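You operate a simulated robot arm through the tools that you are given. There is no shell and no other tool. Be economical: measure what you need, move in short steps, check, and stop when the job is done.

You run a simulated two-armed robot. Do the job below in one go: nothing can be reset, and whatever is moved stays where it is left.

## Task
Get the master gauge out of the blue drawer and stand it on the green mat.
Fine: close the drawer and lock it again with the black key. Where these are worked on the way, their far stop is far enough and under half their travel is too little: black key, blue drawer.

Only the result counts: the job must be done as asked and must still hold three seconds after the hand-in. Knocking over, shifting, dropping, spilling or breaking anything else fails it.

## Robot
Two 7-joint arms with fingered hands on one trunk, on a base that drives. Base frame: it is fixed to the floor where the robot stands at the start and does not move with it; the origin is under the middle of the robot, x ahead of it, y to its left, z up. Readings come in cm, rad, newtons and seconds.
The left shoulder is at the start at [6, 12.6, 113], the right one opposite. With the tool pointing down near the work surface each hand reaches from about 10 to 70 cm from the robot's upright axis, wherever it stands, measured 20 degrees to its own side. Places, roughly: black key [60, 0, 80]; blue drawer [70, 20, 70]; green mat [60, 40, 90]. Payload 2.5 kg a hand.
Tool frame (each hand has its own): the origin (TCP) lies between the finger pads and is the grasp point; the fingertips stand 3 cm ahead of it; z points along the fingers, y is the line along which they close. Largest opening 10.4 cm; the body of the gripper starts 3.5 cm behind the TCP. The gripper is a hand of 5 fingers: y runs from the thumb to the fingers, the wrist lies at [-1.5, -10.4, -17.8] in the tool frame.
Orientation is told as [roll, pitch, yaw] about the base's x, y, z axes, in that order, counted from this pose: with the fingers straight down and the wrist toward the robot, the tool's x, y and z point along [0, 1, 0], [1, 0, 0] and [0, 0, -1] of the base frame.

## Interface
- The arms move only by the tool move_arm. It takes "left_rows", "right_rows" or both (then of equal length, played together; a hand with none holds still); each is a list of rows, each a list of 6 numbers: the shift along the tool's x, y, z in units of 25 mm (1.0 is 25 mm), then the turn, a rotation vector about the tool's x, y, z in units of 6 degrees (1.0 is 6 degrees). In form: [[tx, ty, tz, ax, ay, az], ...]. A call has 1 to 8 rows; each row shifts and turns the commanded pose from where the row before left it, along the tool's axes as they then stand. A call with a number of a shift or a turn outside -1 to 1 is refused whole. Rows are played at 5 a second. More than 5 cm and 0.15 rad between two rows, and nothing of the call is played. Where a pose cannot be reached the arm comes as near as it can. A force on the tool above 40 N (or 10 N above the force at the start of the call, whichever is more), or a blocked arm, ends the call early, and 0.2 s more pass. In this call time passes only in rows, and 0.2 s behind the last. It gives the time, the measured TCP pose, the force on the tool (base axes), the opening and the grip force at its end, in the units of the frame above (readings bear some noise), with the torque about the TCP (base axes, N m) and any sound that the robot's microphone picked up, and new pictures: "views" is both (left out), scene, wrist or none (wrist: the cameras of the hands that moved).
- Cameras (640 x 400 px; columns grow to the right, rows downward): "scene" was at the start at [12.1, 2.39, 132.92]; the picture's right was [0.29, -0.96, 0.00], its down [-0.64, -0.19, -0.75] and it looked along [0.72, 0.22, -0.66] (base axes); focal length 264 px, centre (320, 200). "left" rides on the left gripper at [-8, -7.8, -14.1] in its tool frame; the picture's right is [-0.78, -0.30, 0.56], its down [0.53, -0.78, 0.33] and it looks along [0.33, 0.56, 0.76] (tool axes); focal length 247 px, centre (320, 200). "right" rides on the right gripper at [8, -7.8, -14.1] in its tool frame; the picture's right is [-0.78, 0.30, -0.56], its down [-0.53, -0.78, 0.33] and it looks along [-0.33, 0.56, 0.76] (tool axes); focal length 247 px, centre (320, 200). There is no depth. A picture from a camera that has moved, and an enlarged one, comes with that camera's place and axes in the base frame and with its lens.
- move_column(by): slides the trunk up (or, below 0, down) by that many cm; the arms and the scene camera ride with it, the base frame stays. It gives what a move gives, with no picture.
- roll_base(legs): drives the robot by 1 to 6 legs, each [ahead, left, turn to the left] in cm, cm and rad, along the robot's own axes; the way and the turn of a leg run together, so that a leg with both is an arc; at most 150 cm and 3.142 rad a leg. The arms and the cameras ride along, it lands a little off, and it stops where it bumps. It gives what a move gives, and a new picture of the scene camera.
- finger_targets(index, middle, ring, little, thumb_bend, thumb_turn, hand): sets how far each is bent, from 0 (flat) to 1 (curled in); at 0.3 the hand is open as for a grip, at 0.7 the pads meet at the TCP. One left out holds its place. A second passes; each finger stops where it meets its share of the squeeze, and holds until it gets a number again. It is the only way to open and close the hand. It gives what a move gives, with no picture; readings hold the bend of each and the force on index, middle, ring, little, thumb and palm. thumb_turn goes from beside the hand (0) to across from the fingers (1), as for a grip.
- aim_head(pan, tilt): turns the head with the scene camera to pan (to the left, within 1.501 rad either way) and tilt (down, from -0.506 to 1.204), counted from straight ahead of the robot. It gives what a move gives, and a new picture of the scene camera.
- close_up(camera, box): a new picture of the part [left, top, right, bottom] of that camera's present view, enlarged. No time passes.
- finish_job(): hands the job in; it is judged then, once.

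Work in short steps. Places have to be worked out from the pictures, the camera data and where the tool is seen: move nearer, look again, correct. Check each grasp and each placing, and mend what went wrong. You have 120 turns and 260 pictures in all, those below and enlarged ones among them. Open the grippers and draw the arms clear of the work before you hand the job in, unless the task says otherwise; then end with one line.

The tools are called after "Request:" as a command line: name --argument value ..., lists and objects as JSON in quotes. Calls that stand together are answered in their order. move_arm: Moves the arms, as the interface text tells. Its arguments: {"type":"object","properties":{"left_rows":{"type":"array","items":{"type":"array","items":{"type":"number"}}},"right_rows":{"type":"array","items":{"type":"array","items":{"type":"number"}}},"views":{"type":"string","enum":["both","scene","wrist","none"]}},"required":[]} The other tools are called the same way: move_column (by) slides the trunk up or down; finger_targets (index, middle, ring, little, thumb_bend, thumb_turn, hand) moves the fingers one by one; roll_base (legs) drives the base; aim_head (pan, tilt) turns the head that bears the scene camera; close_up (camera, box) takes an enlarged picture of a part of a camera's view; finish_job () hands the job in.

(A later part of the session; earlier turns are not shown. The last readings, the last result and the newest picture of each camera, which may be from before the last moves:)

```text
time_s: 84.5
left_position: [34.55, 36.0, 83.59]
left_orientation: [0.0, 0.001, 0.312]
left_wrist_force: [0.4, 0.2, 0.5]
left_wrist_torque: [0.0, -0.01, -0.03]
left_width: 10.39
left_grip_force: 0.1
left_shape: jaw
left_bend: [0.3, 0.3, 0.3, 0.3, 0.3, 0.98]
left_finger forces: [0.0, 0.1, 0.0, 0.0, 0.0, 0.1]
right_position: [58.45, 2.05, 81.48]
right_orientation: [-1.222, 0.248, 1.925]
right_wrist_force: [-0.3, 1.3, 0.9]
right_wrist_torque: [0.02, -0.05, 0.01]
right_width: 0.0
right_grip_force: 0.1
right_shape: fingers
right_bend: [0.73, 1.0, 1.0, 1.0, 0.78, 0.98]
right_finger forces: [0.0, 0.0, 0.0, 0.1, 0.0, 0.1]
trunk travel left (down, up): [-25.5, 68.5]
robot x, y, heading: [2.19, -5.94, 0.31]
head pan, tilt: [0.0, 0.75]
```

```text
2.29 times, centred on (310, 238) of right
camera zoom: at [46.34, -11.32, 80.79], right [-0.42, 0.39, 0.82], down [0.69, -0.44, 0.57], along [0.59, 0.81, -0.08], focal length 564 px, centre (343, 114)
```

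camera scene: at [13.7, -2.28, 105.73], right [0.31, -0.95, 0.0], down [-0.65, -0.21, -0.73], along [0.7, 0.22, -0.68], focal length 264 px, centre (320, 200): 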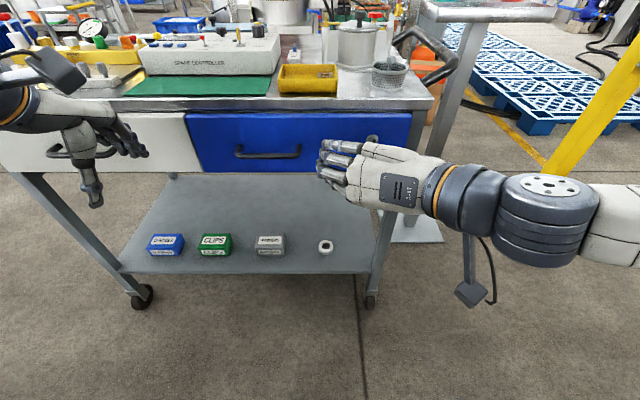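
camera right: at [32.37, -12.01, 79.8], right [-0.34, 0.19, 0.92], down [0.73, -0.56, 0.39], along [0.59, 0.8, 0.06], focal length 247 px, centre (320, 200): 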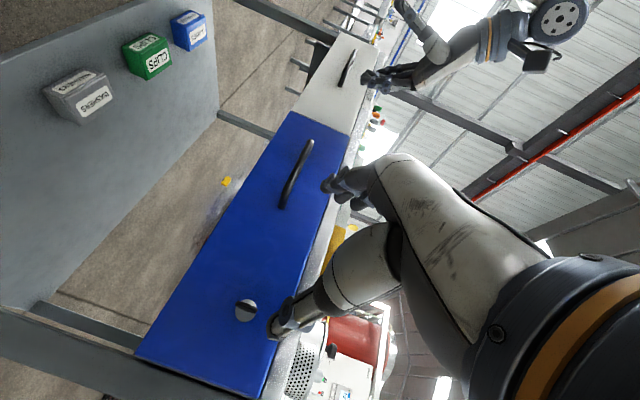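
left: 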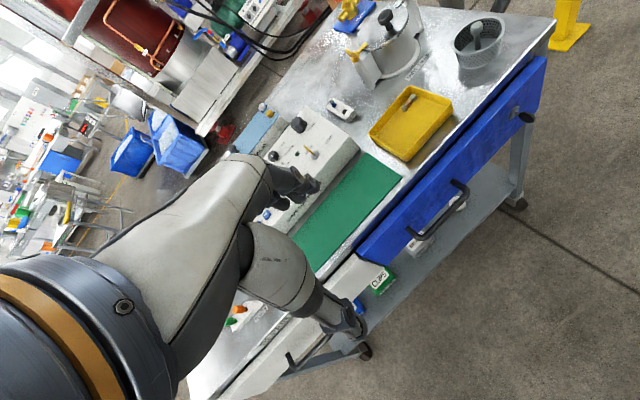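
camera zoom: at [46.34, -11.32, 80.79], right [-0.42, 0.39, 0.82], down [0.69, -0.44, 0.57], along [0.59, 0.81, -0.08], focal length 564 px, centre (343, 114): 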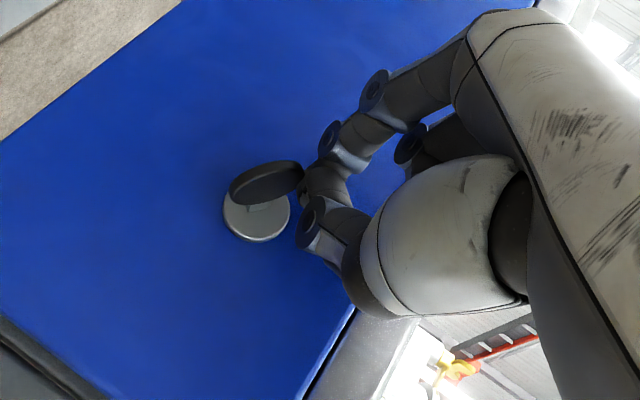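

The fingertips are directly above the disc's upper end. Pushing straight down.

Request:
move_arm --right_rows '[[0.237, 0.064, 0.087, 0, 0, 0], [0.237, 0.064, 0.087, 0, 0, 0], [0.237, 0.064, 0.087, 0, 0, 0], [0.237, 0.064, 0.087, 0, 0, 0]]' --views "none"

Request:
close_up --camera "right" --box '[240, 150, 380, 325]'

```text
time_s: 85.5
left_position: [34.36, 35.92, 83.56]
left_orientation: [0.0, -0.002, 0.311]
left_wrist_force: [0.7, 0.6, 1.0]
left_wrist_torque: [0.0, -0.01, -0.05]
left_width: 10.36
left_grip_force: 0.1
left_shape: jaw
left_bend: [0.3, 0.3, 0.3, 0.3, 0.3, 0.98]
left_finger forces: [0.0, 0.0, 0.1, 0.0, 0.1, 0.0]
right_position: [58.49, 1.9, 79.42]
right_orientation: [-1.233, 0.251, 1.925]
right_wrist_force: [-3.7, -1.1, 20.8]
right_wrist_torque: [0.14, -0.04, -0.03]
right_width: 0.16
right_grip_force: 13.1
right_shape: fingers
right_bend: [0.73, 1.0, 1.0, 1.0, 0.83, 1.0]
right_finger forces: [0.0, 0.1, 0.0, 0.0, 25.0, 0.0]
trunk travel left (down, up): [-25.5, 68.5]
robot x, y, heading: [2.15, -6.05, 0.311]
head pan, tilt: [0.0, 0.75]
```

```text
2.29 times, centred on (310, 238) of right
camera zoom: at [46.41, -11.38, 78.52], right [-0.43, 0.39, 0.82], down [0.69, -0.45, 0.57], along [0.59, 0.81, -0.08], focal length 564 px, centre (343, 114)
```

zoom: 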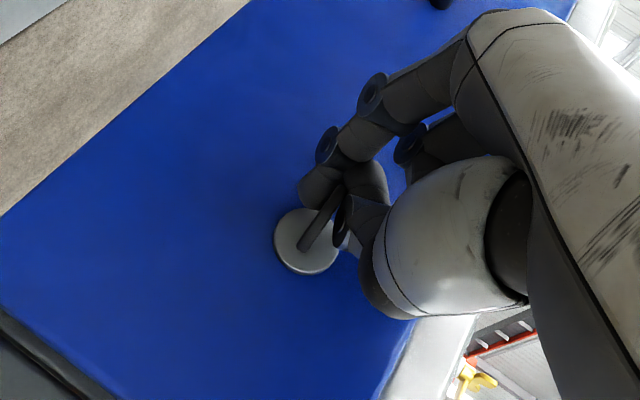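

The disc is now level, so it has turned about 90° and meets 21 N at the stop. I'll withdraw straight back with the fingers closed.

Request:
move_arm --right_rows '[[0.2, 0.04, -0.6, 0, 0, 0], [0.3, 0.04, -0.85, 0, 0, 0], [0.3, 0.04, -0.85, 0, 0, 0], [0.3, 0.04, -0.85, 0, 0, 0], [0.3, 0.04, -0.85, 0, 0, 0], [0.3, 0.04, -0.85, 0, 0, 0]]' --views "wrist"

```text
time_s: 86.9
left_position: [34.54, 35.98, 83.48]
left_orientation: [0.001, -0.001, 0.313]
left_wrist_force: [0.2, 0.3, 0.9]
left_wrist_torque: [-0.01, 0.01, 0.0]
left_width: 10.36
left_grip_force: 0.0
left_shape: jaw
left_bend: [0.3, 0.3, 0.3, 0.3, 0.3, 0.98]
left_finger forces: [0.1, 0.0, 0.0, 0.0, 0.0, 0.1]
right_position: [46.01, -1.88, 78.77]
right_orientation: [-1.224, 0.249, 1.926]
right_wrist_force: [0.4, 0.5, 0.8]
right_wrist_torque: [0.01, -0.03, 0.0]
right_width: 0.15
right_grip_force: 0.0
right_shape: fingers
right_bend: [0.73, 1.0, 1.0, 1.0, 0.84, 1.0]
right_finger forces: [0.1, 0.0, 0.0, 0.1, 0.0, 0.0]
trunk travel left (down, up): [-25.5, 68.5]
robot x, y, heading: [2.07, -6.24, 0.31]
head pan, tilt: [0.0, 0.75]
camera right: at [34.03, -15.16, 78.09], right [-0.42, 0.39, 0.82], down [0.69, -0.44, 0.57], along [0.59, 0.81, -0.08], focal length 247 px, centre (320, 200)
```

right: 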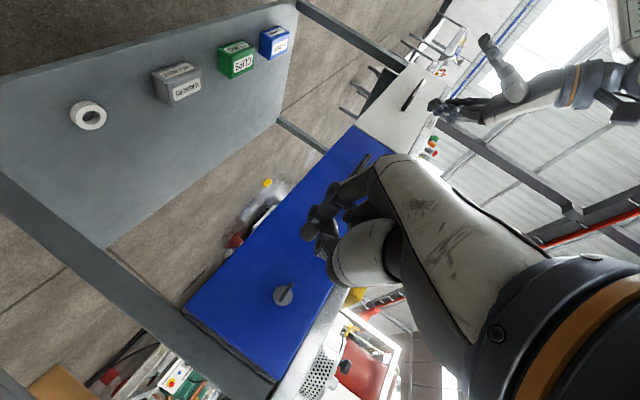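

The key now lies level. The hand is still clear in front, so I'll leave the right arm there. Next I'll bring the left hand over in front of the handle, tilting its fingers 24° forward.

Request:
move_arm --left_rows '[[-1, 0, 0, -0.5, 0, 0], [-1, 0, 0, -0.5, 0, 0], [-1, 0, 0, -0.5, 0, 0], [-1, 0, 0, -0.5, 0, 0], [-1, 0, 0, -0.5, 0, 0], [-1, 0, 0, -0.5, 0, 0], [-1, 0, 0, -0.5, 0, 0], [-1, 0, 0, -0.5, 0, 0]]' --views "both"

```text
time_s: 88.7
left_position: [40.54, 17.02, 83.66]
left_orientation: [-0.002, -0.422, 0.315]
left_wrist_force: [-0.1, 0.3, 0.4]
left_wrist_torque: [-0.03, 0.03, -0.01]
left_width: 10.39
left_grip_force: 0.0
left_shape: jaw
left_bend: [0.3, 0.3, 0.3, 0.3, 0.3, 0.98]
left_finger forces: [0.0, 0.0, 0.0, 0.0, 0.0, 0.0]
right_position: [46.19, -1.86, 78.76]
right_orientation: [-1.222, 0.249, 1.924]
right_wrist_force: [0.4, 0.4, 0.7]
right_wrist_torque: [-0.05, 0.02, -0.02]
right_width: 0.16
right_grip_force: 0.1
right_shape: fingers
right_bend: [0.73, 1.0, 1.0, 1.0, 0.84, 1.0]
right_finger forces: [0.0, 0.0, 0.0, 0.0, 0.0, 0.0]
trunk travel left (down, up): [-25.5, 68.5]
robot x, y, heading: [2.23, -5.91, 0.311]
head pan, tilt: [0.0, 0.75]
camera scene: at [13.7, -2.28, 105.73], right [0.31, -0.95, 0.0], down [-0.65, -0.21, -0.73], along [0.7, 0.22, -0.68], focal length 264 px, centre (320, 200)
camera left: at [30.85, 5.4, 93.22], right [0.2, -0.75, -0.63], down [-0.71, 0.33, -0.62], along [0.68, 0.57, -0.47], focal length 247 px, centre (320, 200)
```

scene: 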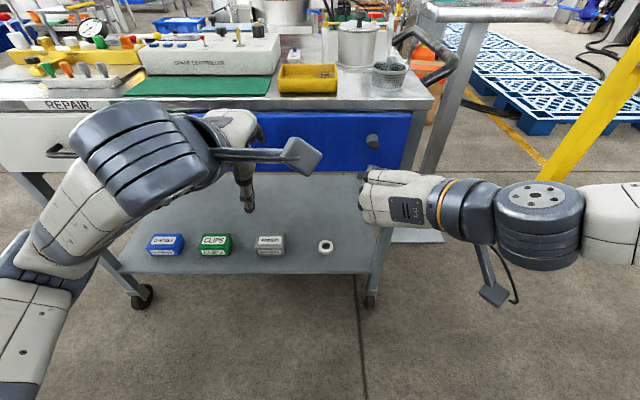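
left: 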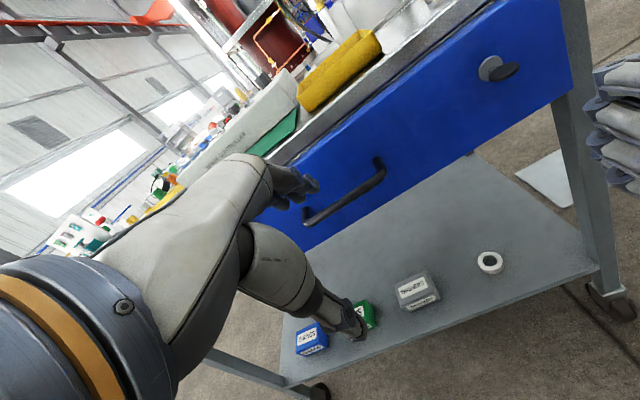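

The left hand is lined up with the handle's middle. I judge the bar at 55.4 ahead and 77.3 high. I'll half-close the fingers so they fit behind the bar, and move to a pre-grasp with more tilt.

Request:
finger_targets --hand "left" --index 0.5 --middle 0.5 --ring 0.5 --little 0.5 --thumb_bend 0.3

Request:
move_arm --left_rows '[[0, 0, 0, -1, 0, 0], [0, 0, 0, -1, 0, 0], [0, 0.78, 0.61, 0, 0, 0], [0, 0.78, 0.61, 0, 0, 0], [0, 0.78, 0.61, 0, 0, 0]]' --views "both"

```text
time_s: 89.7
left_position: [40.48, 17.1, 83.52]
left_orientation: [0.0, -0.419, 0.312]
left_wrist_force: [0.1, -0.5, 0.4]
left_wrist_torque: [0.01, 0.0, 0.02]
left_width: 7.75
left_grip_force: 0.1
left_shape: fingers
left_bend: [0.5, 0.5, 0.5, 0.5, 0.3, 0.98]
left_finger forces: [0.0, 0.0, 0.1, 0.1, 0.0, 0.0]
right_position: [46.09, -1.77, 78.87]
right_orientation: [-1.221, 0.25, 1.925]
right_wrist_force: [-0.4, -0.3, 0.3]
right_wrist_torque: [0.02, 0.01, -0.04]
right_width: 0.17
right_grip_force: 0.0
right_shape: fingers
right_bend: [0.73, 1.0, 1.0, 1.0, 0.84, 1.0]
right_finger forces: [0.1, 0.0, 0.0, 0.1, 0.0, 0.0]
trunk travel left (down, up): [-25.5, 68.5]
robot x, y, heading: [2.06, -5.91, 0.309]
head pan, tilt: [0.0, 0.75]
```

```text
time_s: 90.9
left_position: [47.76, 19.1, 83.17]
left_orientation: [-0.001, -0.631, 0.313]
left_wrist_force: [0.4, 0.9, -0.1]
left_wrist_torque: [0.01, 0.0, 0.01]
left_width: 7.77
left_grip_force: 0.0
left_shape: fingers
left_bend: [0.5, 0.5, 0.5, 0.5, 0.3, 0.98]
left_finger forces: [0.0, 0.0, 0.0, 0.1, 0.0, 0.1]
right_position: [46.07, -1.91, 78.69]
right_orientation: [-1.221, 0.25, 1.926]
right_wrist_force: [0.4, -0.2, 0.1]
right_wrist_torque: [-0.01, 0.02, 0.0]
right_width: 0.16
right_grip_force: 0.1
right_shape: fingers
right_bend: [0.73, 1.0, 1.0, 1.0, 0.84, 1.0]
right_finger forces: [0.1, 0.0, 0.0, 0.0, 0.0, 0.0]
trunk travel left (down, up): [-25.5, 68.5]
robot x, y, heading: [2.2, -6.16, 0.312]
head pan, tilt: [0.0, 0.75]
camera scene: at [13.69, -2.28, 105.73], right [0.31, -0.95, 0.0], down [-0.65, -0.21, -0.73], along [0.7, 0.22, -0.68], focal length 264 px, centre (320, 200)
camera left: at [36.45, 6.98, 89.87], right [0.32, -0.71, -0.62], down [-0.58, 0.38, -0.73], along [0.75, 0.59, -0.29], focal length 247 px, centre (320, 200)
```

scene: 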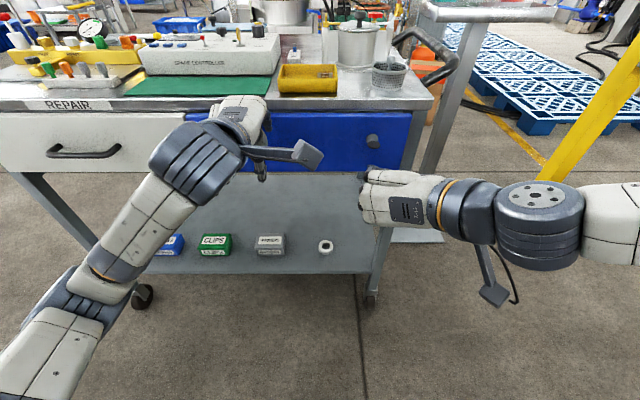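
left: 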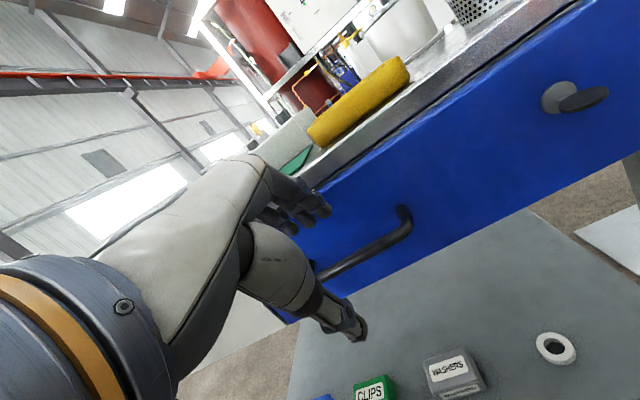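

The geometry agrees with the estimate. Advancing 4 cm along the fingers, then checking.

Request:
move_arm --left_rows '[[0, 0, 0.8, 0, 0, 0], [0, 0, 0.8, 0, 0, 0]]' --views "wrist"

Request:
close_up --camera "left" --box '[240, 160, 440, 360]'

Request:
close_up --camera "right" --box '[280, 100, 460, 240]'

```text
time_s: 91.5
left_position: [49.9, 19.79, 80.05]
left_orientation: [0.001, -0.63, 0.314]
left_wrist_force: [-0.1, -0.6, 0.0]
left_wrist_torque: [0.04, -0.01, 0.01]
left_width: 7.74
left_grip_force: 0.1
left_shape: fingers
left_bend: [0.5, 0.5, 0.5, 0.5, 0.3, 0.98]
left_finger forces: [0.1, 0.0, 0.1, 0.0, 0.0, 0.0]
right_position: [46.1, -1.76, 78.82]
right_orientation: [-1.222, 0.248, 1.926]
right_wrist_force: [0.3, 0.9, -0.3]
right_wrist_torque: [0.0, -0.04, -0.01]
right_width: 0.16
right_grip_force: 0.1
right_shape: fingers
right_bend: [0.73, 1.0, 1.0, 1.0, 0.84, 1.0]
right_finger forces: [0.1, 0.0, 0.0, 0.0, 0.1, 0.0]
trunk travel left (down, up): [-25.5, 68.5]
robot x, y, heading: [1.89, -5.65, 0.316]
head pan, tilt: [0.0, 0.75]
camera left: at [38.52, 7.74, 86.69], right [0.32, -0.71, -0.62], down [-0.58, 0.38, -0.73], along [0.75, 0.59, -0.29], focal length 247 px, centre (320, 200)
```

left: 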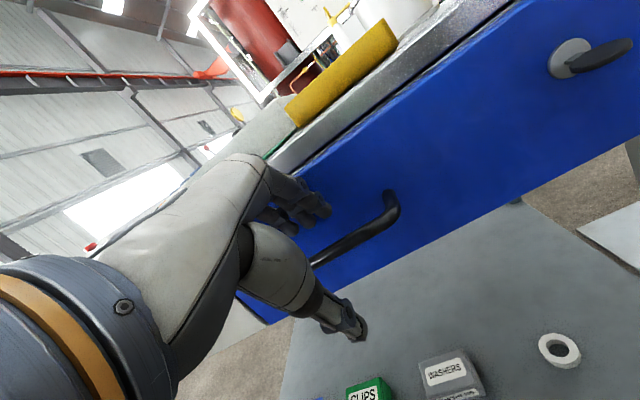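

```text
2.00 times, centred on (340, 260) of left
camera zoom: at [38.52, 7.74, 86.69], right [0.32, -0.71, -0.62], down [-0.58, 0.38, -0.73], along [0.75, 0.59, -0.29], focal length 494 px, centre (280, 80)
```

zoom: 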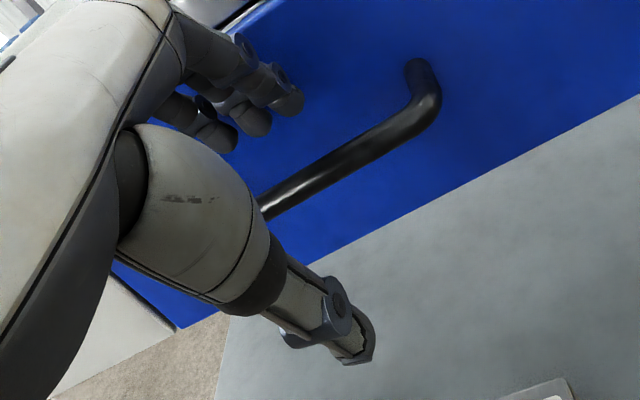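

```text
2.86 times, centred on (370, 170) of right
camera zoom: at [34.05, -15.15, 78.1], right [-0.42, 0.39, 0.82], down [0.69, -0.44, 0.57], along [0.59, 0.81, -0.08], focal length 706 px, centre (177, 286)
```

zoom: 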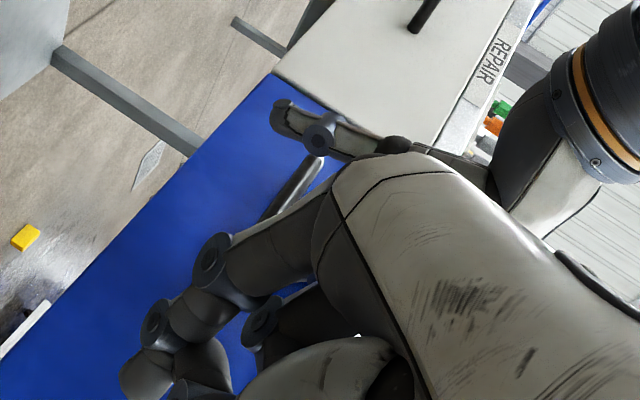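

The bar runs between the fingers (above) and the thumb (below). Advancing 1.5 cm more and checking by parallax.

Request:
move_arm --left_rows '[[0, 0, 0.6, 0, 0, 0]]' --views "none"

Request:
close_up --camera "left" --box '[240, 160, 440, 360]'

```text
time_s: 91.9
left_position: [50.77, 20.14, 78.88]
left_orientation: [0.002, -0.629, 0.311]
left_wrist_force: [-2.0, -0.4, 0.5]
left_wrist_torque: [0.0, -0.07, 0.03]
left_width: 7.77
left_grip_force: 1.7
left_shape: fingers
left_bend: [0.5, 0.51, 0.5, 0.5, 0.3, 0.98]
left_finger forces: [0.1, 2.5, 0.1, 0.1, 0.0, 0.0]
right_position: [46.19, -1.86, 78.88]
right_orientation: [-1.222, 0.25, 1.925]
right_wrist_force: [0.3, -0.3, 0.3]
right_wrist_torque: [0.01, 0.0, -0.01]
right_width: 0.16
right_grip_force: 0.1
right_shape: fingers
right_bend: [0.73, 1.0, 1.0, 1.0, 0.84, 1.0]
right_finger forces: [0.0, 0.1, 0.0, 0.0, 0.0, 0.0]
trunk travel left (down, up): [-25.5, 68.5]
robot x, y, heading: [2.04, -5.83, 0.316]
head pan, tilt: [0.0, 0.75]
```

```text
2.00 times, centred on (340, 260) of left
camera zoom: at [39.34, 8.0, 85.46], right [0.32, -0.71, -0.62], down [-0.58, 0.38, -0.73], along [0.75, 0.59, -0.29], focal length 494 px, centre (280, 80)
```

zoom: 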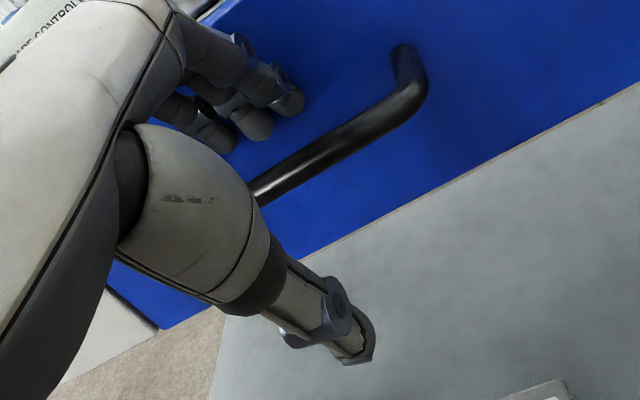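

The middle finger just touches the drawer face, and the bar lies on the grip axis about 3 cm ahead. I'll curl the fingers a bit more and move in 1.3 cm.

Request:
finger_targets --hand "left" --index 0.58 --middle 0.58 --ring 0.58 --little 0.58

Request:
move_arm --left_rows '[[0, -0.08, 0.5, 0, 0, 0]]' --views "none"

Request:
close_up --camera "left" --box '[240, 160, 440, 360]'

```text
time_s: 92.9
left_position: [50.69, 20.2, 78.81]
left_orientation: [0.001, -0.627, 0.312]
left_wrist_force: [-0.5, -0.1, -0.8]
left_wrist_torque: [-0.01, 0.0, 0.03]
left_width: 6.88
left_grip_force: 0.0
left_shape: fingers
left_bend: [0.57, 0.57, 0.57, 0.57, 0.3, 0.98]
left_finger forces: [0.0, 0.1, 0.0, 0.0, 0.0, 0.1]
right_position: [46.17, -1.88, 78.76]
right_orientation: [-1.223, 0.249, 1.925]
right_wrist_force: [-0.1, 0.4, 0.6]
right_wrist_torque: [-0.03, 0.0, 0.0]
right_width: 0.19
right_grip_force: 0.1
right_shape: fingers
right_bend: [0.73, 1.0, 1.0, 1.0, 0.84, 1.0]
right_finger forces: [0.0, 0.0, 0.0, 0.1, 0.0, 0.1]
trunk travel left (down, up): [-25.5, 68.5]
robot x, y, heading: [1.4, -6.04, 0.311]
head pan, tilt: [0.0, 0.75]
```

```text
time_s: 93.3
left_position: [51.27, 20.37, 77.59]
left_orientation: [-0.002, -0.628, 0.312]
left_wrist_force: [-1.5, -1.7, 0.1]
left_wrist_torque: [0.05, -0.05, -0.03]
left_width: 6.86
left_grip_force: 1.0
left_shape: fingers
left_bend: [0.57, 0.58, 0.57, 0.57, 0.3, 0.98]
left_finger forces: [0.0, 1.5, 0.0, 0.0, 0.0, 0.0]
right_position: [46.1, -1.88, 78.77]
right_orientation: [-1.223, 0.249, 1.925]
right_wrist_force: [-0.2, -0.3, -1.0]
right_wrist_torque: [0.0, -0.02, 0.0]
right_width: 0.17
right_grip_force: 0.1
right_shape: fingers
right_bend: [0.73, 1.0, 1.0, 1.0, 0.84, 1.0]
right_finger forces: [0.1, 0.0, 0.2, 0.1, 0.1, 0.0]
trunk travel left (down, up): [-25.5, 68.5]
robot x, y, heading: [1.65, -6.13, 0.313]
head pan, tilt: [0.0, 0.75]
```

```text
2.00 times, centred on (340, 260) of left
camera zoom: at [39.85, 8.15, 84.36], right [0.32, -0.71, -0.62], down [-0.58, 0.38, -0.73], along [0.75, 0.59, -0.29], focal length 494 px, centre (280, 80)
```

zoom: 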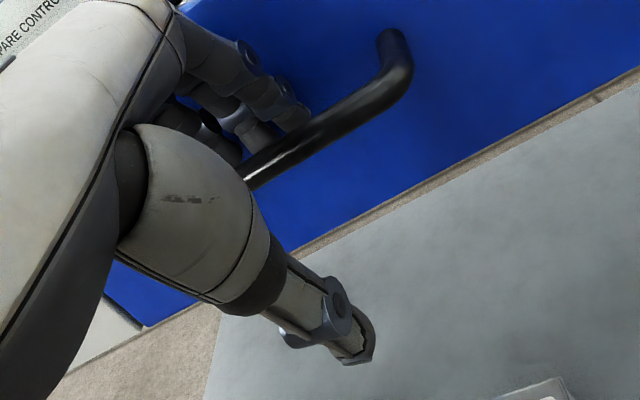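

The fingertips are behind the bar. Closing the left hand on it.

Request:
finger_targets --hand "left" --index 0.9 --middle 0.9 --ring 0.9 --little 0.9 --thumb_bend 0.9

Request:
close_up --camera "left" --box '[240, 160, 440, 360]'

```text
time_s: 94.3
left_position: [51.22, 20.38, 77.45]
left_orientation: [0.001, -0.623, 0.314]
left_wrist_force: [-2.0, 9.2, -10.5]
left_wrist_torque: [0.72, -0.88, -0.49]
left_width: 0.09
left_grip_force: 44.0
left_shape: fingers
left_bend: [0.82, 0.75, 0.76, 0.76, 0.74, 0.97]
left_finger forces: [24.4, 30.0, 6.8, 12.7, 13.3, 0.1]
right_position: [46.13, -1.8, 78.79]
right_orientation: [-1.222, 0.25, 1.924]
right_wrist_force: [-0.5, 1.0, 0.9]
right_wrist_torque: [0.01, 0.0, 0.01]
right_width: 0.16
right_grip_force: 0.1
right_shape: fingers
right_bend: [0.73, 1.0, 1.0, 1.0, 0.84, 1.0]
right_finger forces: [0.0, 0.0, 0.0, 0.0, 0.0, 0.0]
trunk travel left (down, up): [-25.5, 68.5]
robot x, y, heading: [2.08, -5.71, 0.314]
head pan, tilt: [0.0, 0.75]
```

```text
2.00 times, centred on (340, 260) of left
camera zoom: at [39.93, 8.3, 84.2], right [0.32, -0.71, -0.63], down [-0.58, 0.37, -0.72], along [0.75, 0.6, -0.29], focal length 494 px, centre (280, 80)
```

zoom: 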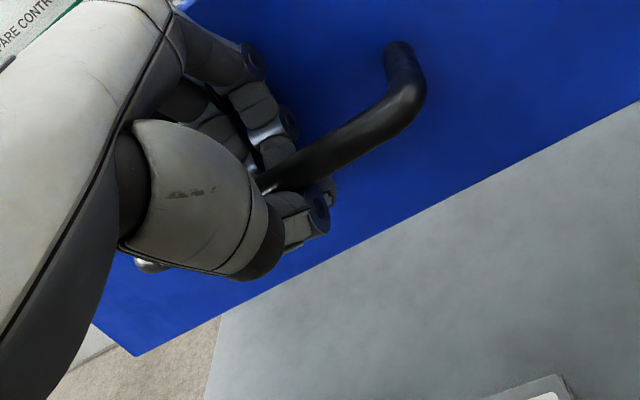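

The fingers wrap the bar. I'll pull back gently 2.5 cm to test that the drawer is unlocked.

Request:
move_arm --left_rows '[[0, -0.4, -0.29, 0, 0, 0], [0, -0.4, -0.29, 0, 0, 0]]' --views "scene"

```text
time_s: 94.9
left_position: [48.88, 19.76, 77.48]
left_orientation: [-0.001, -0.623, 0.313]
left_wrist_force: [-1.4, 9.1, -16.0]
left_wrist_torque: [0.63, -0.85, -0.51]
left_width: 0.1
left_grip_force: 43.6
left_shape: fingers
left_bend: [0.82, 0.75, 0.76, 0.76, 0.74, 0.97]
left_finger forces: [24.3, 29.9, 7.1, 12.0, 14.3, 0.0]
right_position: [46.1, -1.82, 78.74]
right_orientation: [-1.221, 0.252, 1.926]
right_wrist_force: [-0.2, -0.4, 0.0]
right_wrist_torque: [0.0, 0.0, 0.02]
right_width: 0.13
right_grip_force: 0.0
right_shape: fingers
right_bend: [0.73, 1.0, 1.0, 1.0, 0.84, 1.0]
right_finger forces: [0.1, 0.0, 0.0, 0.0, 0.0, 0.0]
trunk travel left (down, up): [-25.5, 68.5]
robot x, y, heading: [2.43, -6.08, 0.314]
head pan, tilt: [0.0, 0.75]
camera scene: at [13.78, -2.18, 105.7], right [0.31, -0.95, 0.0], down [-0.65, -0.21, -0.73], along [0.7, 0.22, -0.68], focal length 264 px, centre (320, 200)
```

scene: 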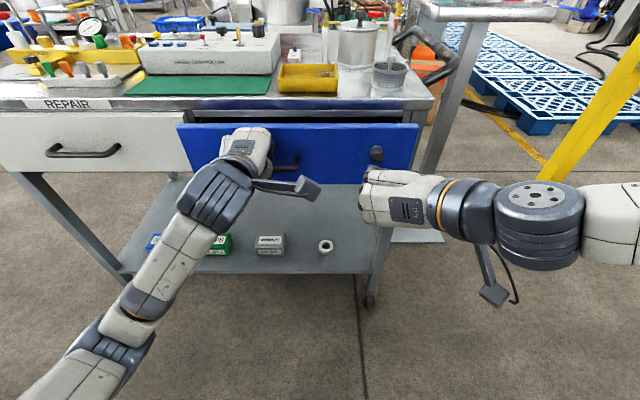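

The drawer slides open. I'll now open it further by rolling the base straight back while holding the handle.

Request:
roll_base --legs '[[-11, 0, 0]]'

```text
time_s: 96.1
left_position: [38.6, 16.35, 77.41]
left_orientation: [0.001, -0.624, 0.313]
left_wrist_force: [-6.9, 12.6, -19.0]
left_wrist_torque: [0.57, -1.01, -0.46]
left_width: 0.1
left_grip_force: 45.5
left_shape: fingers
left_bend: [0.82, 0.75, 0.76, 0.76, 0.75, 0.97]
left_finger forces: [27.1, 31.1, 7.3, 11.0, 15.1, 0.0]
right_position: [35.92, -5.2, 78.7]
right_orientation: [-1.221, 0.251, 1.922]
right_wrist_force: [0.5, -0.3, -0.6]
right_wrist_torque: [0.02, 0.0, 0.0]
right_width: 0.15
right_grip_force: 0.2
right_shape: fingers
right_bend: [0.73, 1.0, 1.0, 1.0, 0.84, 1.0]
right_finger forces: [0.0, 0.0, 0.0, 0.0, 0.1, 0.1]
trunk travel left (down, up): [-25.5, 68.5]
robot x, y, heading: [-7.98, -9.35, 0.31]
head pan, tilt: [0.0, 0.75]
camera scene: at [3.46, -5.49, 105.71], right [0.3, -0.95, 0.0], down [-0.65, -0.21, -0.73], along [0.7, 0.22, -0.68], focal length 264 px, centre (320, 200)
```

scene: 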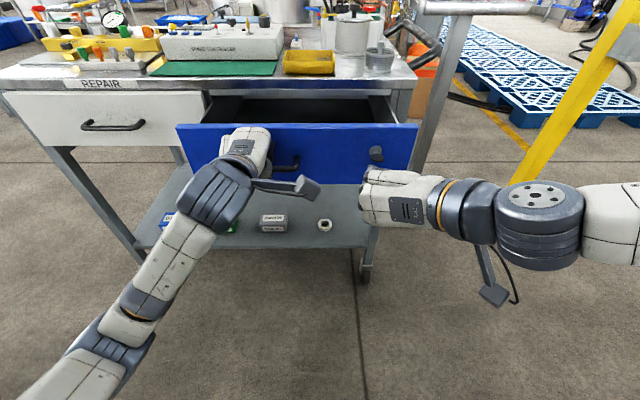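

It's open about 13 cm. Continuing further back.

Request:
roll_base --legs '[[-10, 0, 0]]'

Request:
close_up --camera "scene" --box '[160, 60, 440, 200]'

```text
time_s: 97.3
left_position: [28.99, 13.38, 77.34]
left_orientation: [0.001, -0.62, 0.31]
left_wrist_force: [-3.6, 4.9, -11.2]
left_wrist_torque: [0.74, -1.09, -0.51]
left_width: 0.07
left_grip_force: 46.4
left_shape: fingers
left_bend: [0.82, 0.75, 0.76, 0.76, 0.75, 0.97]
left_finger forces: [28.9, 32.1, 7.8, 11.6, 12.9, 0.0]
right_position: [26.23, -8.28, 78.67]
right_orientation: [-1.222, 0.251, 1.924]
right_wrist_force: [-0.1, 0.0, 0.0]
right_wrist_torque: [0.02, 0.0, -0.02]
right_width: 0.18
right_grip_force: 0.0
right_shape: fingers
right_bend: [0.73, 1.0, 1.0, 1.0, 0.84, 1.0]
right_finger forces: [0.0, 0.0, 0.1, 0.0, 0.1, 0.0]
trunk travel left (down, up): [-25.5, 68.5]
robot x, y, heading: [-17.78, -12.61, 0.307]
head pan, tilt: [0.0, 0.75]
camera scene: at [-6.14, -8.61, 105.72], right [0.3, -0.95, 0.0], down [-0.65, -0.21, -0.73], along [0.7, 0.22, -0.68], focal length 264 px, centre (320, 200)
```

scene: 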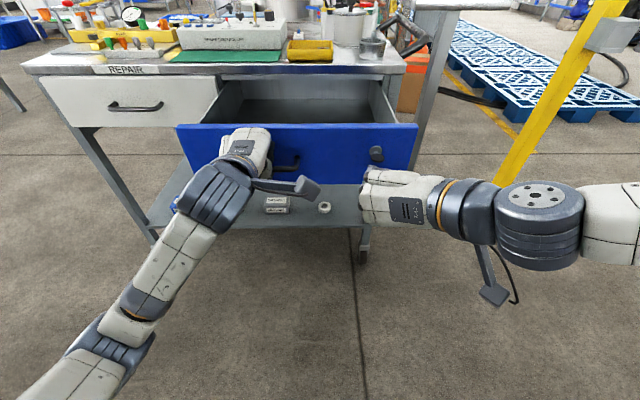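

```text
2.29 times, centred on (300, 130) of scene
camera zoom: at [-6.14, -8.61, 105.72], right [0.3, -0.95, 0.0], down [-0.65, -0.21, -0.73], along [0.7, 0.22, -0.68], focal length 602 px, centre (366, 360)
```

zoom: 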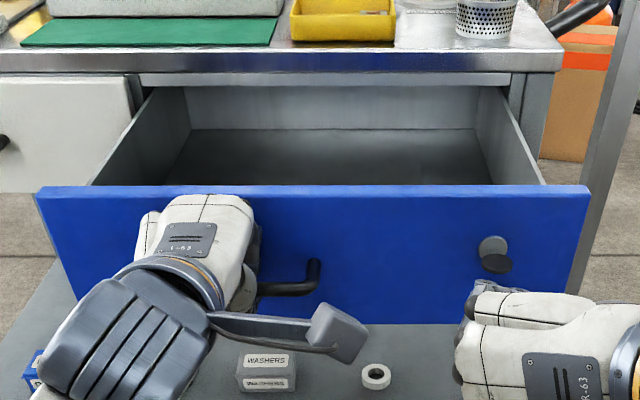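

Open about 23 cm; the gauge must be hidden behind the front panel. I'll release the handle and back the left hand out along its fingers.

Request:
finger_targets --hand "left" --index 0.55 --middle 0.55 --ring 0.55 --little 0.55 --thumb_bend 0.3

Request:
move_arm --left_rows '[[0, 0, -0.9, 0, 0, 0], [0, 0, -0.9, 0, 0, 0], [0, 0, -0.9, 0, 0, 0], [0, 0, -0.9, 0, 0, 0]]' --views "none"

Request:
move_column --by 25

Request:
aim_head --pan 0.0 --tilt 0.8

```text
time_s: 98.3
left_position: [28.91, 13.17, 77.34]
left_orientation: [0.003, -0.621, 0.31]
left_wrist_force: [-0.1, -0.1, -0.5]
left_wrist_torque: [0.0, 0.03, 0.02]
left_width: 7.07
left_grip_force: 0.0
left_shape: fingers
left_bend: [0.55, 0.55, 0.55, 0.55, 0.3, 0.97]
left_finger forces: [0.1, 0.0, 0.0, 0.0, 0.0, 0.0]
right_position: [26.27, -8.38, 78.77]
right_orientation: [-1.221, 0.25, 1.924]
right_wrist_force: [0.6, 0.6, -0.2]
right_wrist_torque: [0.01, -0.01, 0.02]
right_width: 0.16
right_grip_force: 0.1
right_shape: fingers
right_bend: [0.73, 1.0, 1.0, 1.0, 0.84, 1.0]
right_finger forces: [0.0, 0.0, 0.0, 0.1, 0.0, 0.1]
trunk travel left (down, up): [-25.5, 68.5]
robot x, y, heading: [-17.85, -12.49, 0.307]
head pan, tilt: [0.0, 0.75]
```

```text
time_s: 99.3
left_position: [23.7, 11.56, 84.71]
left_orientation: [0.004, -0.622, 0.31]
left_wrist_force: [-0.1, -0.6, -0.6]
left_wrist_torque: [0.0, 0.01, 0.0]
left_width: 7.07
left_grip_force: 0.1
left_shape: fingers
left_bend: [0.55, 0.55, 0.55, 0.55, 0.3, 0.97]
left_finger forces: [0.0, 0.0, 0.0, 0.0, 0.0, 0.1]
right_position: [26.27, -8.53, 78.72]
right_orientation: [-1.222, 0.25, 1.923]
right_wrist_force: [0.7, -0.3, -0.1]
right_wrist_torque: [-0.01, -0.01, 0.0]
right_width: 0.16
right_grip_force: 0.2
right_shape: fingers
right_bend: [0.73, 1.0, 1.0, 1.0, 0.84, 1.0]
right_finger forces: [0.1, 0.0, 0.0, 0.1, 0.0, 0.1]
trunk travel left (down, up): [-25.5, 68.5]
robot x, y, heading: [-17.57, -12.23, 0.306]
head pan, tilt: [0.0, 0.75]
```

```text
time_s: 101.8
left_position: [23.8, 11.5, 109.8]
left_orientation: [0.003, -0.621, 0.309]
left_wrist_force: [-0.6, 0.2, 0.5]
left_wrist_torque: [0.02, -0.02, -0.02]
left_width: 7.07
left_grip_force: 0.1
left_shape: fingers
left_bend: [0.55, 0.55, 0.55, 0.55, 0.3, 0.97]
left_finger forces: [0.1, 0.0, 0.1, 0.0, 0.1, 0.1]
right_position: [26.38, -8.34, 103.68]
right_orientation: [-1.223, 0.248, 1.924]
right_wrist_force: [0.8, 0.8, 0.4]
right_wrist_torque: [0.02, -0.01, 0.01]
right_width: 0.17
right_grip_force: 0.0
right_shape: fingers
right_bend: [0.73, 1.0, 1.0, 1.0, 0.84, 1.0]
right_finger forces: [0.0, 0.0, 0.0, 0.1, 0.0, 0.0]
trunk travel left (down, up): [-50.5, 43.5]
robot x, y, heading: [-17.97, -12.38, 0.31]
head pan, tilt: [0.0, 0.75]
```

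```text
time_s: 102.5
left_position: [23.84, 11.66, 109.83]
left_orientation: [0.002, -0.622, 0.309]
left_wrist_force: [-0.6, -0.6, -0.2]
left_wrist_torque: [0.02, -0.01, 0.01]
left_width: 7.07
left_grip_force: 0.0
left_shape: fingers
left_bend: [0.55, 0.55, 0.55, 0.55, 0.3, 0.97]
left_finger forces: [0.0, 0.1, 0.0, 0.0, 0.1, 0.0]
right_position: [26.3, -8.35, 103.86]
right_orientation: [-1.221, 0.251, 1.924]
right_wrist_force: [0.1, -0.1, -0.7]
right_wrist_torque: [0.01, 0.02, -0.01]
right_width: 0.14
right_grip_force: 0.0
right_shape: fingers
right_bend: [0.73, 1.0, 1.0, 1.0, 0.84, 1.0]
right_finger forces: [0.0, 0.0, 0.1, 0.0, 0.0, 0.1]
trunk travel left (down, up): [-50.5, 43.5]
robot x, y, heading: [-17.99, -11.99, 0.307]
head pan, tilt: [0.0, 0.799]
camera scene: at [-6.38, -8.74, 130.33], right [0.3, -0.95, 0.0], down [-0.68, -0.22, -0.7], along [0.66, 0.21, -0.72], focal length 264 px, centre (320, 200)
```

scene: 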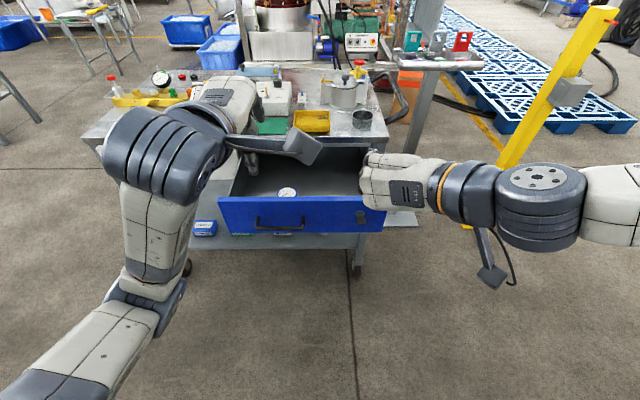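

The gauge is visible near the front of the drawer. I'll zoom in on it with both cameras.

Request:
close_up --camera "scene" --box '[210, 135, 400, 245]'

Request:
close_up --camera "scene" --box '[270, 178, 310, 203]'

Request:
close_up --camera "left" --box '[0, 0, 640, 400]'

```text
3.37 times, centred on (305, 190) of scene
camera zoom: at [-6.38, -8.74, 130.33], right [0.3, -0.95, 0.0], down [-0.68, -0.22, -0.7], along [0.66, 0.21, -0.72], focal length 888 px, centre (370, 234)
```

zoom: 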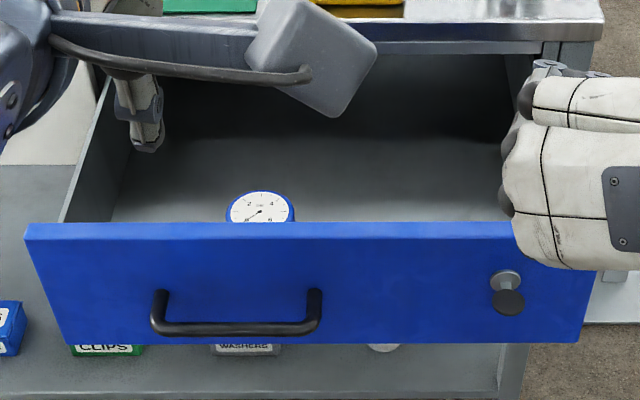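

```text
16.00 times, centred on (290, 190) of scene
camera zoom: at [-6.38, -8.74, 130.33], right [0.3, -0.95, 0.0], down [-0.68, -0.22, -0.7], along [0.66, 0.21, -0.72], focal length 4216 px, centre (800, 352)
```

zoom: 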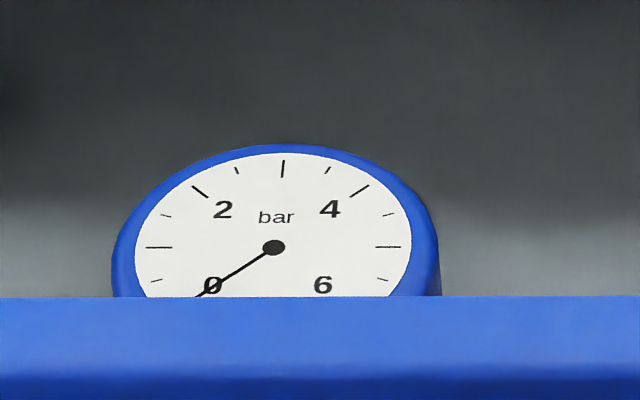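

```text
1.00 times, centred on (320, 200) of left (not enlarged: the box is as wide or as high as the picture)
camera zoom: at [12.57, -0.53, 116.61], right [0.32, -0.71, -0.63], down [-0.58, 0.38, -0.72], along [0.75, 0.59, -0.29], focal length 247 px, centre (320, 200)
```

zoom: 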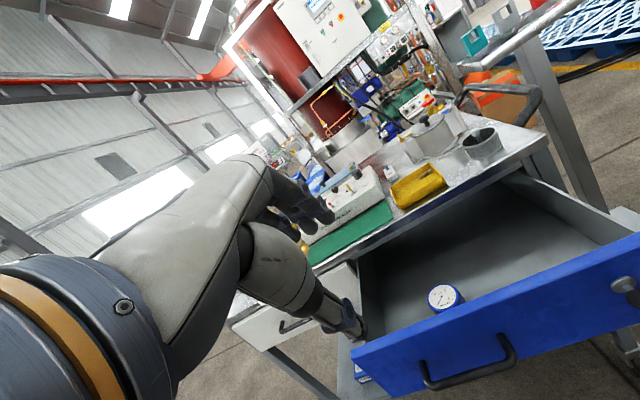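

Request:
close_up --camera "left" --box '[405, 270, 485, 320]'

Request:
close_up --camera "right" --box '[0, 0, 640, 400]'

```text
8.00 times, centred on (445, 295) of left
camera zoom: at [12.57, -0.53, 116.61], right [0.32, -0.71, -0.63], down [-0.58, 0.38, -0.72], along [0.75, 0.59, -0.29], focal length 1976 px, centre (-680, -560)
```

zoom: 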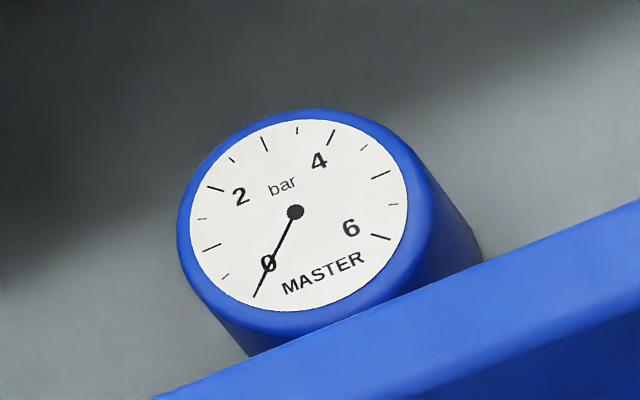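

```text
1.00 times, centred on (320, 200) of right (not enlarged: the box is as wide or as high as the picture)
camera zoom: at [14.13, -21.6, 103.09], right [-0.42, 0.39, 0.82], down [0.69, -0.45, 0.57], along [0.59, 0.8, -0.09], focal length 247 px, centre (320, 200)
```

zoom: 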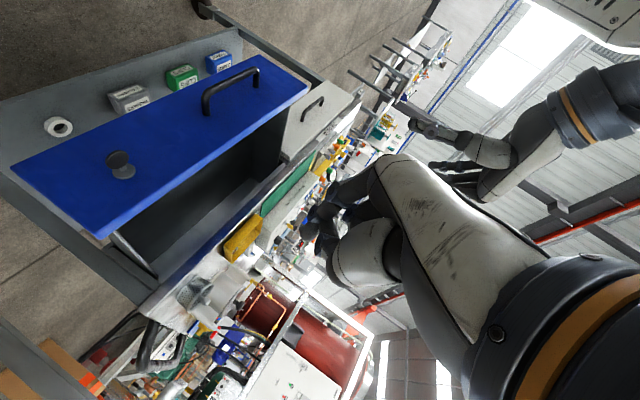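

The master gauge is a blue puck, dial up, about 6 cm across, near 47–49 ahead and 3.5 left in the cart frame. I'll drive forward 18 cm with the hands high above the drawer and turn the left fingers straight down.

Request:
roll_base --legs '[[18, 0, 0]]'

Request:
finger_targets --hand "left" --index 0.3 --middle 0.3 --ring 0.3 --little 0.3 --thumb_bend 0.3

Request:
move_arm --left_rows '[[0, 0, 0, 1, 0, 0], [0, 0, 0, 1, 0, 0], [0, 0, 0, 1, 0, 0], [0, 0, 0, 1, 0, 0], [0, 0, 0, 1, 0, 0], [0, 0, 0, 0.93, 0, 0]]' --views "both"

```text
time_s: 104.0
left_position: [40.44, 17.04, 109.79]
left_orientation: [0.004, -0.623, 0.311]
left_wrist_force: [-0.5, 0.0, -0.1]
left_wrist_torque: [0.0, -0.01, -0.01]
left_width: 7.06
left_grip_force: 0.1
left_shape: fingers
left_bend: [0.55, 0.55, 0.55, 0.55, 0.3, 0.97]
left_finger forces: [0.1, 0.0, 0.0, 0.0, 0.1, 0.1]
right_position: [42.76, -3.02, 103.67]
right_orientation: [-1.222, 0.251, 1.923]
right_wrist_force: [0.7, 0.2, -0.3]
right_wrist_torque: [0.02, 0.0, 0.04]
right_width: 0.15
right_grip_force: 0.0
right_shape: fingers
right_bend: [0.73, 1.0, 1.0, 1.0, 0.84, 1.0]
right_finger forces: [0.0, 0.0, 0.1, 0.0, 0.0, 0.0]
trunk travel left (down, up): [-50.5, 43.5]
robot x, y, heading: [-1.5, -6.87, 0.309]
head pan, tilt: [0.0, 0.799]
camera scene: at [10.13, -3.45, 130.32], right [0.3, -0.95, 0.0], down [-0.68, -0.22, -0.7], along [0.66, 0.21, -0.72], focal length 264 px, centre (320, 200)
```

scene: 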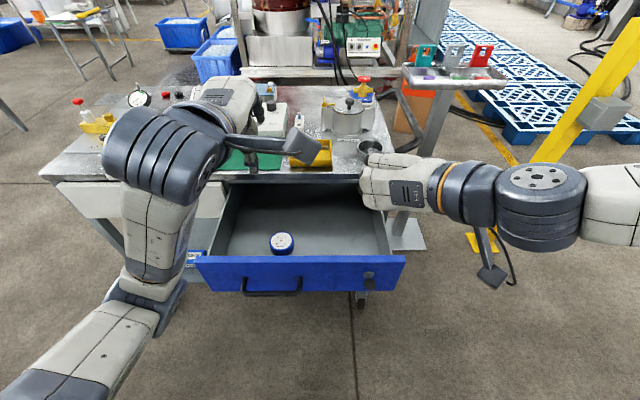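

```text
time_s: 105.0
left_position: [40.34, 17.0, 109.85]
left_orientation: [0.003, -0.62, 0.309]
left_wrist_force: [0.5, -0.7, -0.8]
left_wrist_torque: [-0.01, 0.03, -0.01]
left_width: 10.29
left_grip_force: 0.0
left_shape: fingers
left_bend: [0.3, 0.3, 0.3, 0.3, 0.3, 0.97]
left_finger forces: [0.1, 0.0, 0.0, 0.1, 0.0, 0.0]
right_position: [42.69, -3.06, 103.82]
right_orientation: [-1.222, 0.25, 1.924]
right_wrist_force: [-0.1, 0.2, -0.6]
right_wrist_torque: [-0.01, -0.02, -0.01]
right_width: 0.11
right_grip_force: 0.1
right_shape: fingers
right_bend: [0.73, 1.0, 1.0, 1.0, 0.84, 1.0]
right_finger forces: [0.1, 0.0, 0.0, 0.0, 0.1, 0.0]
trunk travel left (down, up): [-50.5, 43.5]
robot x, y, heading: [-1.24, -6.95, 0.308]
head pan, tilt: [0.0, 0.799]
```

```text
time_s: 106.3
left_position: [40.43, 16.89, 109.7]
left_orientation: [0.001, 0.002, 0.314]
left_wrist_force: [-0.5, -0.7, 0.3]
left_wrist_torque: [0.01, -0.01, 0.02]
left_width: 10.28
left_grip_force: 0.0
left_shape: fingers
left_bend: [0.3, 0.3, 0.3, 0.3, 0.3, 0.97]
left_finger forces: [0.0, 0.0, 0.0, 0.0, 0.1, 0.1]
right_position: [42.71, -3.16, 103.84]
right_orientation: [-1.222, 0.25, 1.926]
right_wrist_force: [0.3, 0.3, 0.0]
right_wrist_torque: [0.0, 0.01, 0.0]
right_width: 0.17
right_grip_force: 0.1
right_shape: fingers
right_bend: [0.73, 1.0, 1.0, 1.0, 0.84, 1.0]
right_finger forces: [0.0, 0.0, 0.0, 0.1, 0.0, 0.1]
trunk travel left (down, up): [-50.5, 43.5]
robot x, y, heading: [-1.62, -6.85, 0.309]
head pan, tilt: [0.0, 0.799]
camera scene: at [10.09, -3.47, 130.33], right [0.3, -0.95, 0.0], down [-0.68, -0.22, -0.7], along [0.66, 0.21, -0.72], focal length 264 px, centre (320, 200)
camera left: at [35.59, 6.83, 123.72], right [-0.04, -0.83, -0.56], down [-0.9, 0.27, -0.33], along [0.42, 0.49, -0.76], focal length 247 px, centre (320, 200)
```

scene: 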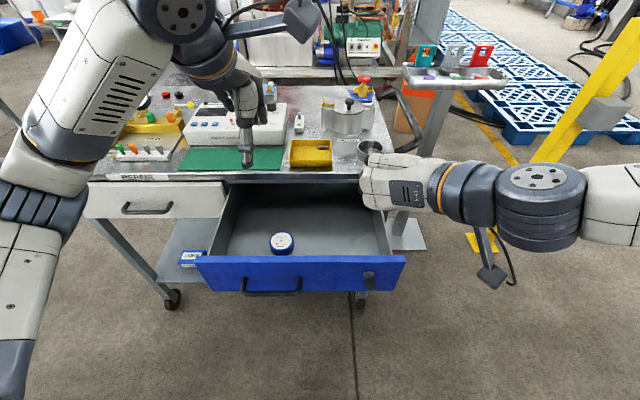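
left: 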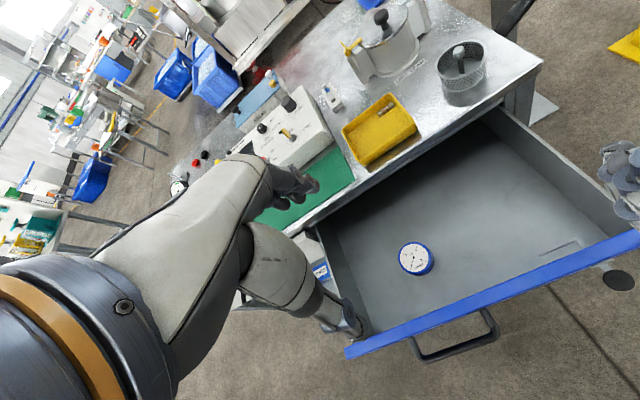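

Triangulated: the gauge's dial top is at (47.9 ahead, 3.2 left, 74.4 high). I'll lower the open left hand to just above it.

Request:
move_arm --left_rows '[[-0.025, 0.21, 1, 0, 0, 0], [-0.025, 0.21, 1, 0, 0, 0], [-0.025, 0.21, 1, 0, 0, 0], [-0.025, 0.21, 1, 0, 0, 0], [-0.025, 0.21, 1, 0, 0, 0], [-0.025, 0.21, 1, 0, 0, 0], [-0.025, 0.21, 1, 0, 0, 0], [-0.025, 0.21, 1, 0, 0, 0]]' --views "none"

Request:
move_arm --left_rows '[[0, 0, 1, 0, 0, 0], [0, 0, 1, 0, 0, 0], [0, 0, 1, 0, 0, 0]]' --views "both"

```text
time_s: 108.2
left_position: [44.51, 18.0, 89.68]
left_orientation: [0.001, -0.002, 0.313]
left_wrist_force: [-0.2, 0.6, 0.0]
left_wrist_torque: [0.01, -0.01, 0.02]
left_width: 10.26
left_grip_force: 0.2
left_shape: fingers
left_bend: [0.3, 0.3, 0.3, 0.3, 0.3, 0.97]
left_finger forces: [0.1, 0.0, 0.0, 0.0, 0.1, 0.0]
right_position: [42.71, -3.17, 103.85]
right_orientation: [-1.221, 0.249, 1.924]
right_wrist_force: [0.6, -0.2, -0.1]
right_wrist_torque: [-0.02, 0.01, -0.02]
right_width: 0.14
right_grip_force: 0.1
right_shape: fingers
right_bend: [0.73, 1.0, 1.0, 1.0, 0.84, 1.0]
right_finger forces: [0.0, 0.0, 0.0, 0.0, 0.0, 0.1]
trunk travel left (down, up): [-50.5, 43.5]
robot x, y, heading: [-1.78, -7.17, 0.311]
head pan, tilt: [0.0, 0.799]
```

```text
time_s: 109.0
left_position: [44.54, 17.86, 82.18]
left_orientation: [0.001, 0.001, 0.315]
left_wrist_force: [0.2, -0.2, -0.1]
left_wrist_torque: [0.02, -0.03, 0.01]
left_width: 10.3
left_grip_force: 0.1
left_shape: fingers
left_bend: [0.3, 0.3, 0.3, 0.3, 0.3, 0.97]
left_finger forces: [0.1, 0.1, 0.0, 0.0, 0.0, 0.1]
right_position: [42.69, -2.99, 103.82]
right_orientation: [-1.221, 0.25, 1.923]
right_wrist_force: [-0.5, -0.8, -0.2]
right_wrist_torque: [-0.03, 0.02, -0.01]
right_width: 0.15
right_grip_force: 0.1
right_shape: fingers
right_bend: [0.73, 1.0, 1.0, 1.0, 0.84, 1.0]
right_finger forces: [0.0, 0.0, 0.1, 0.0, 0.0, 0.1]
trunk travel left (down, up): [-50.5, 43.5]
robot x, y, heading: [-1.59, -7.32, 0.31]
head pan, tilt: [0.0, 0.799]
camera scene: at [10.09, -3.47, 130.33], right [0.3, -0.95, 0.0], down [-0.68, -0.22, -0.7], along [0.66, 0.21, -0.72], focal length 264 px, centre (320, 200)
camera left: at [39.77, 7.75, 96.16], right [-0.04, -0.83, -0.56], down [-0.9, 0.27, -0.33], along [0.43, 0.49, -0.76], focal length 247 px, centre (320, 200)
```

scene: 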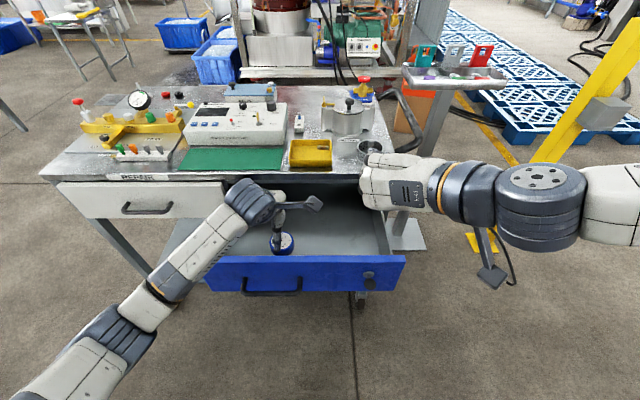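
left: 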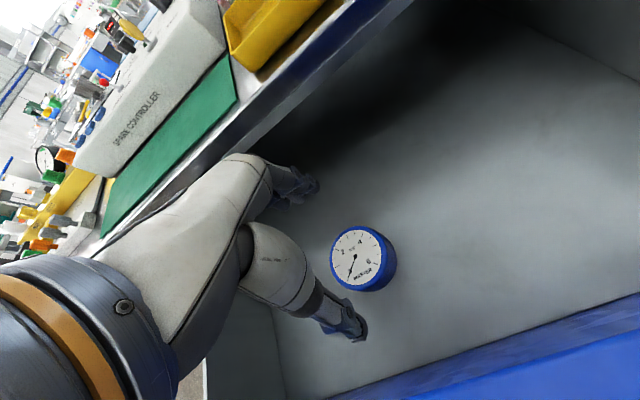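

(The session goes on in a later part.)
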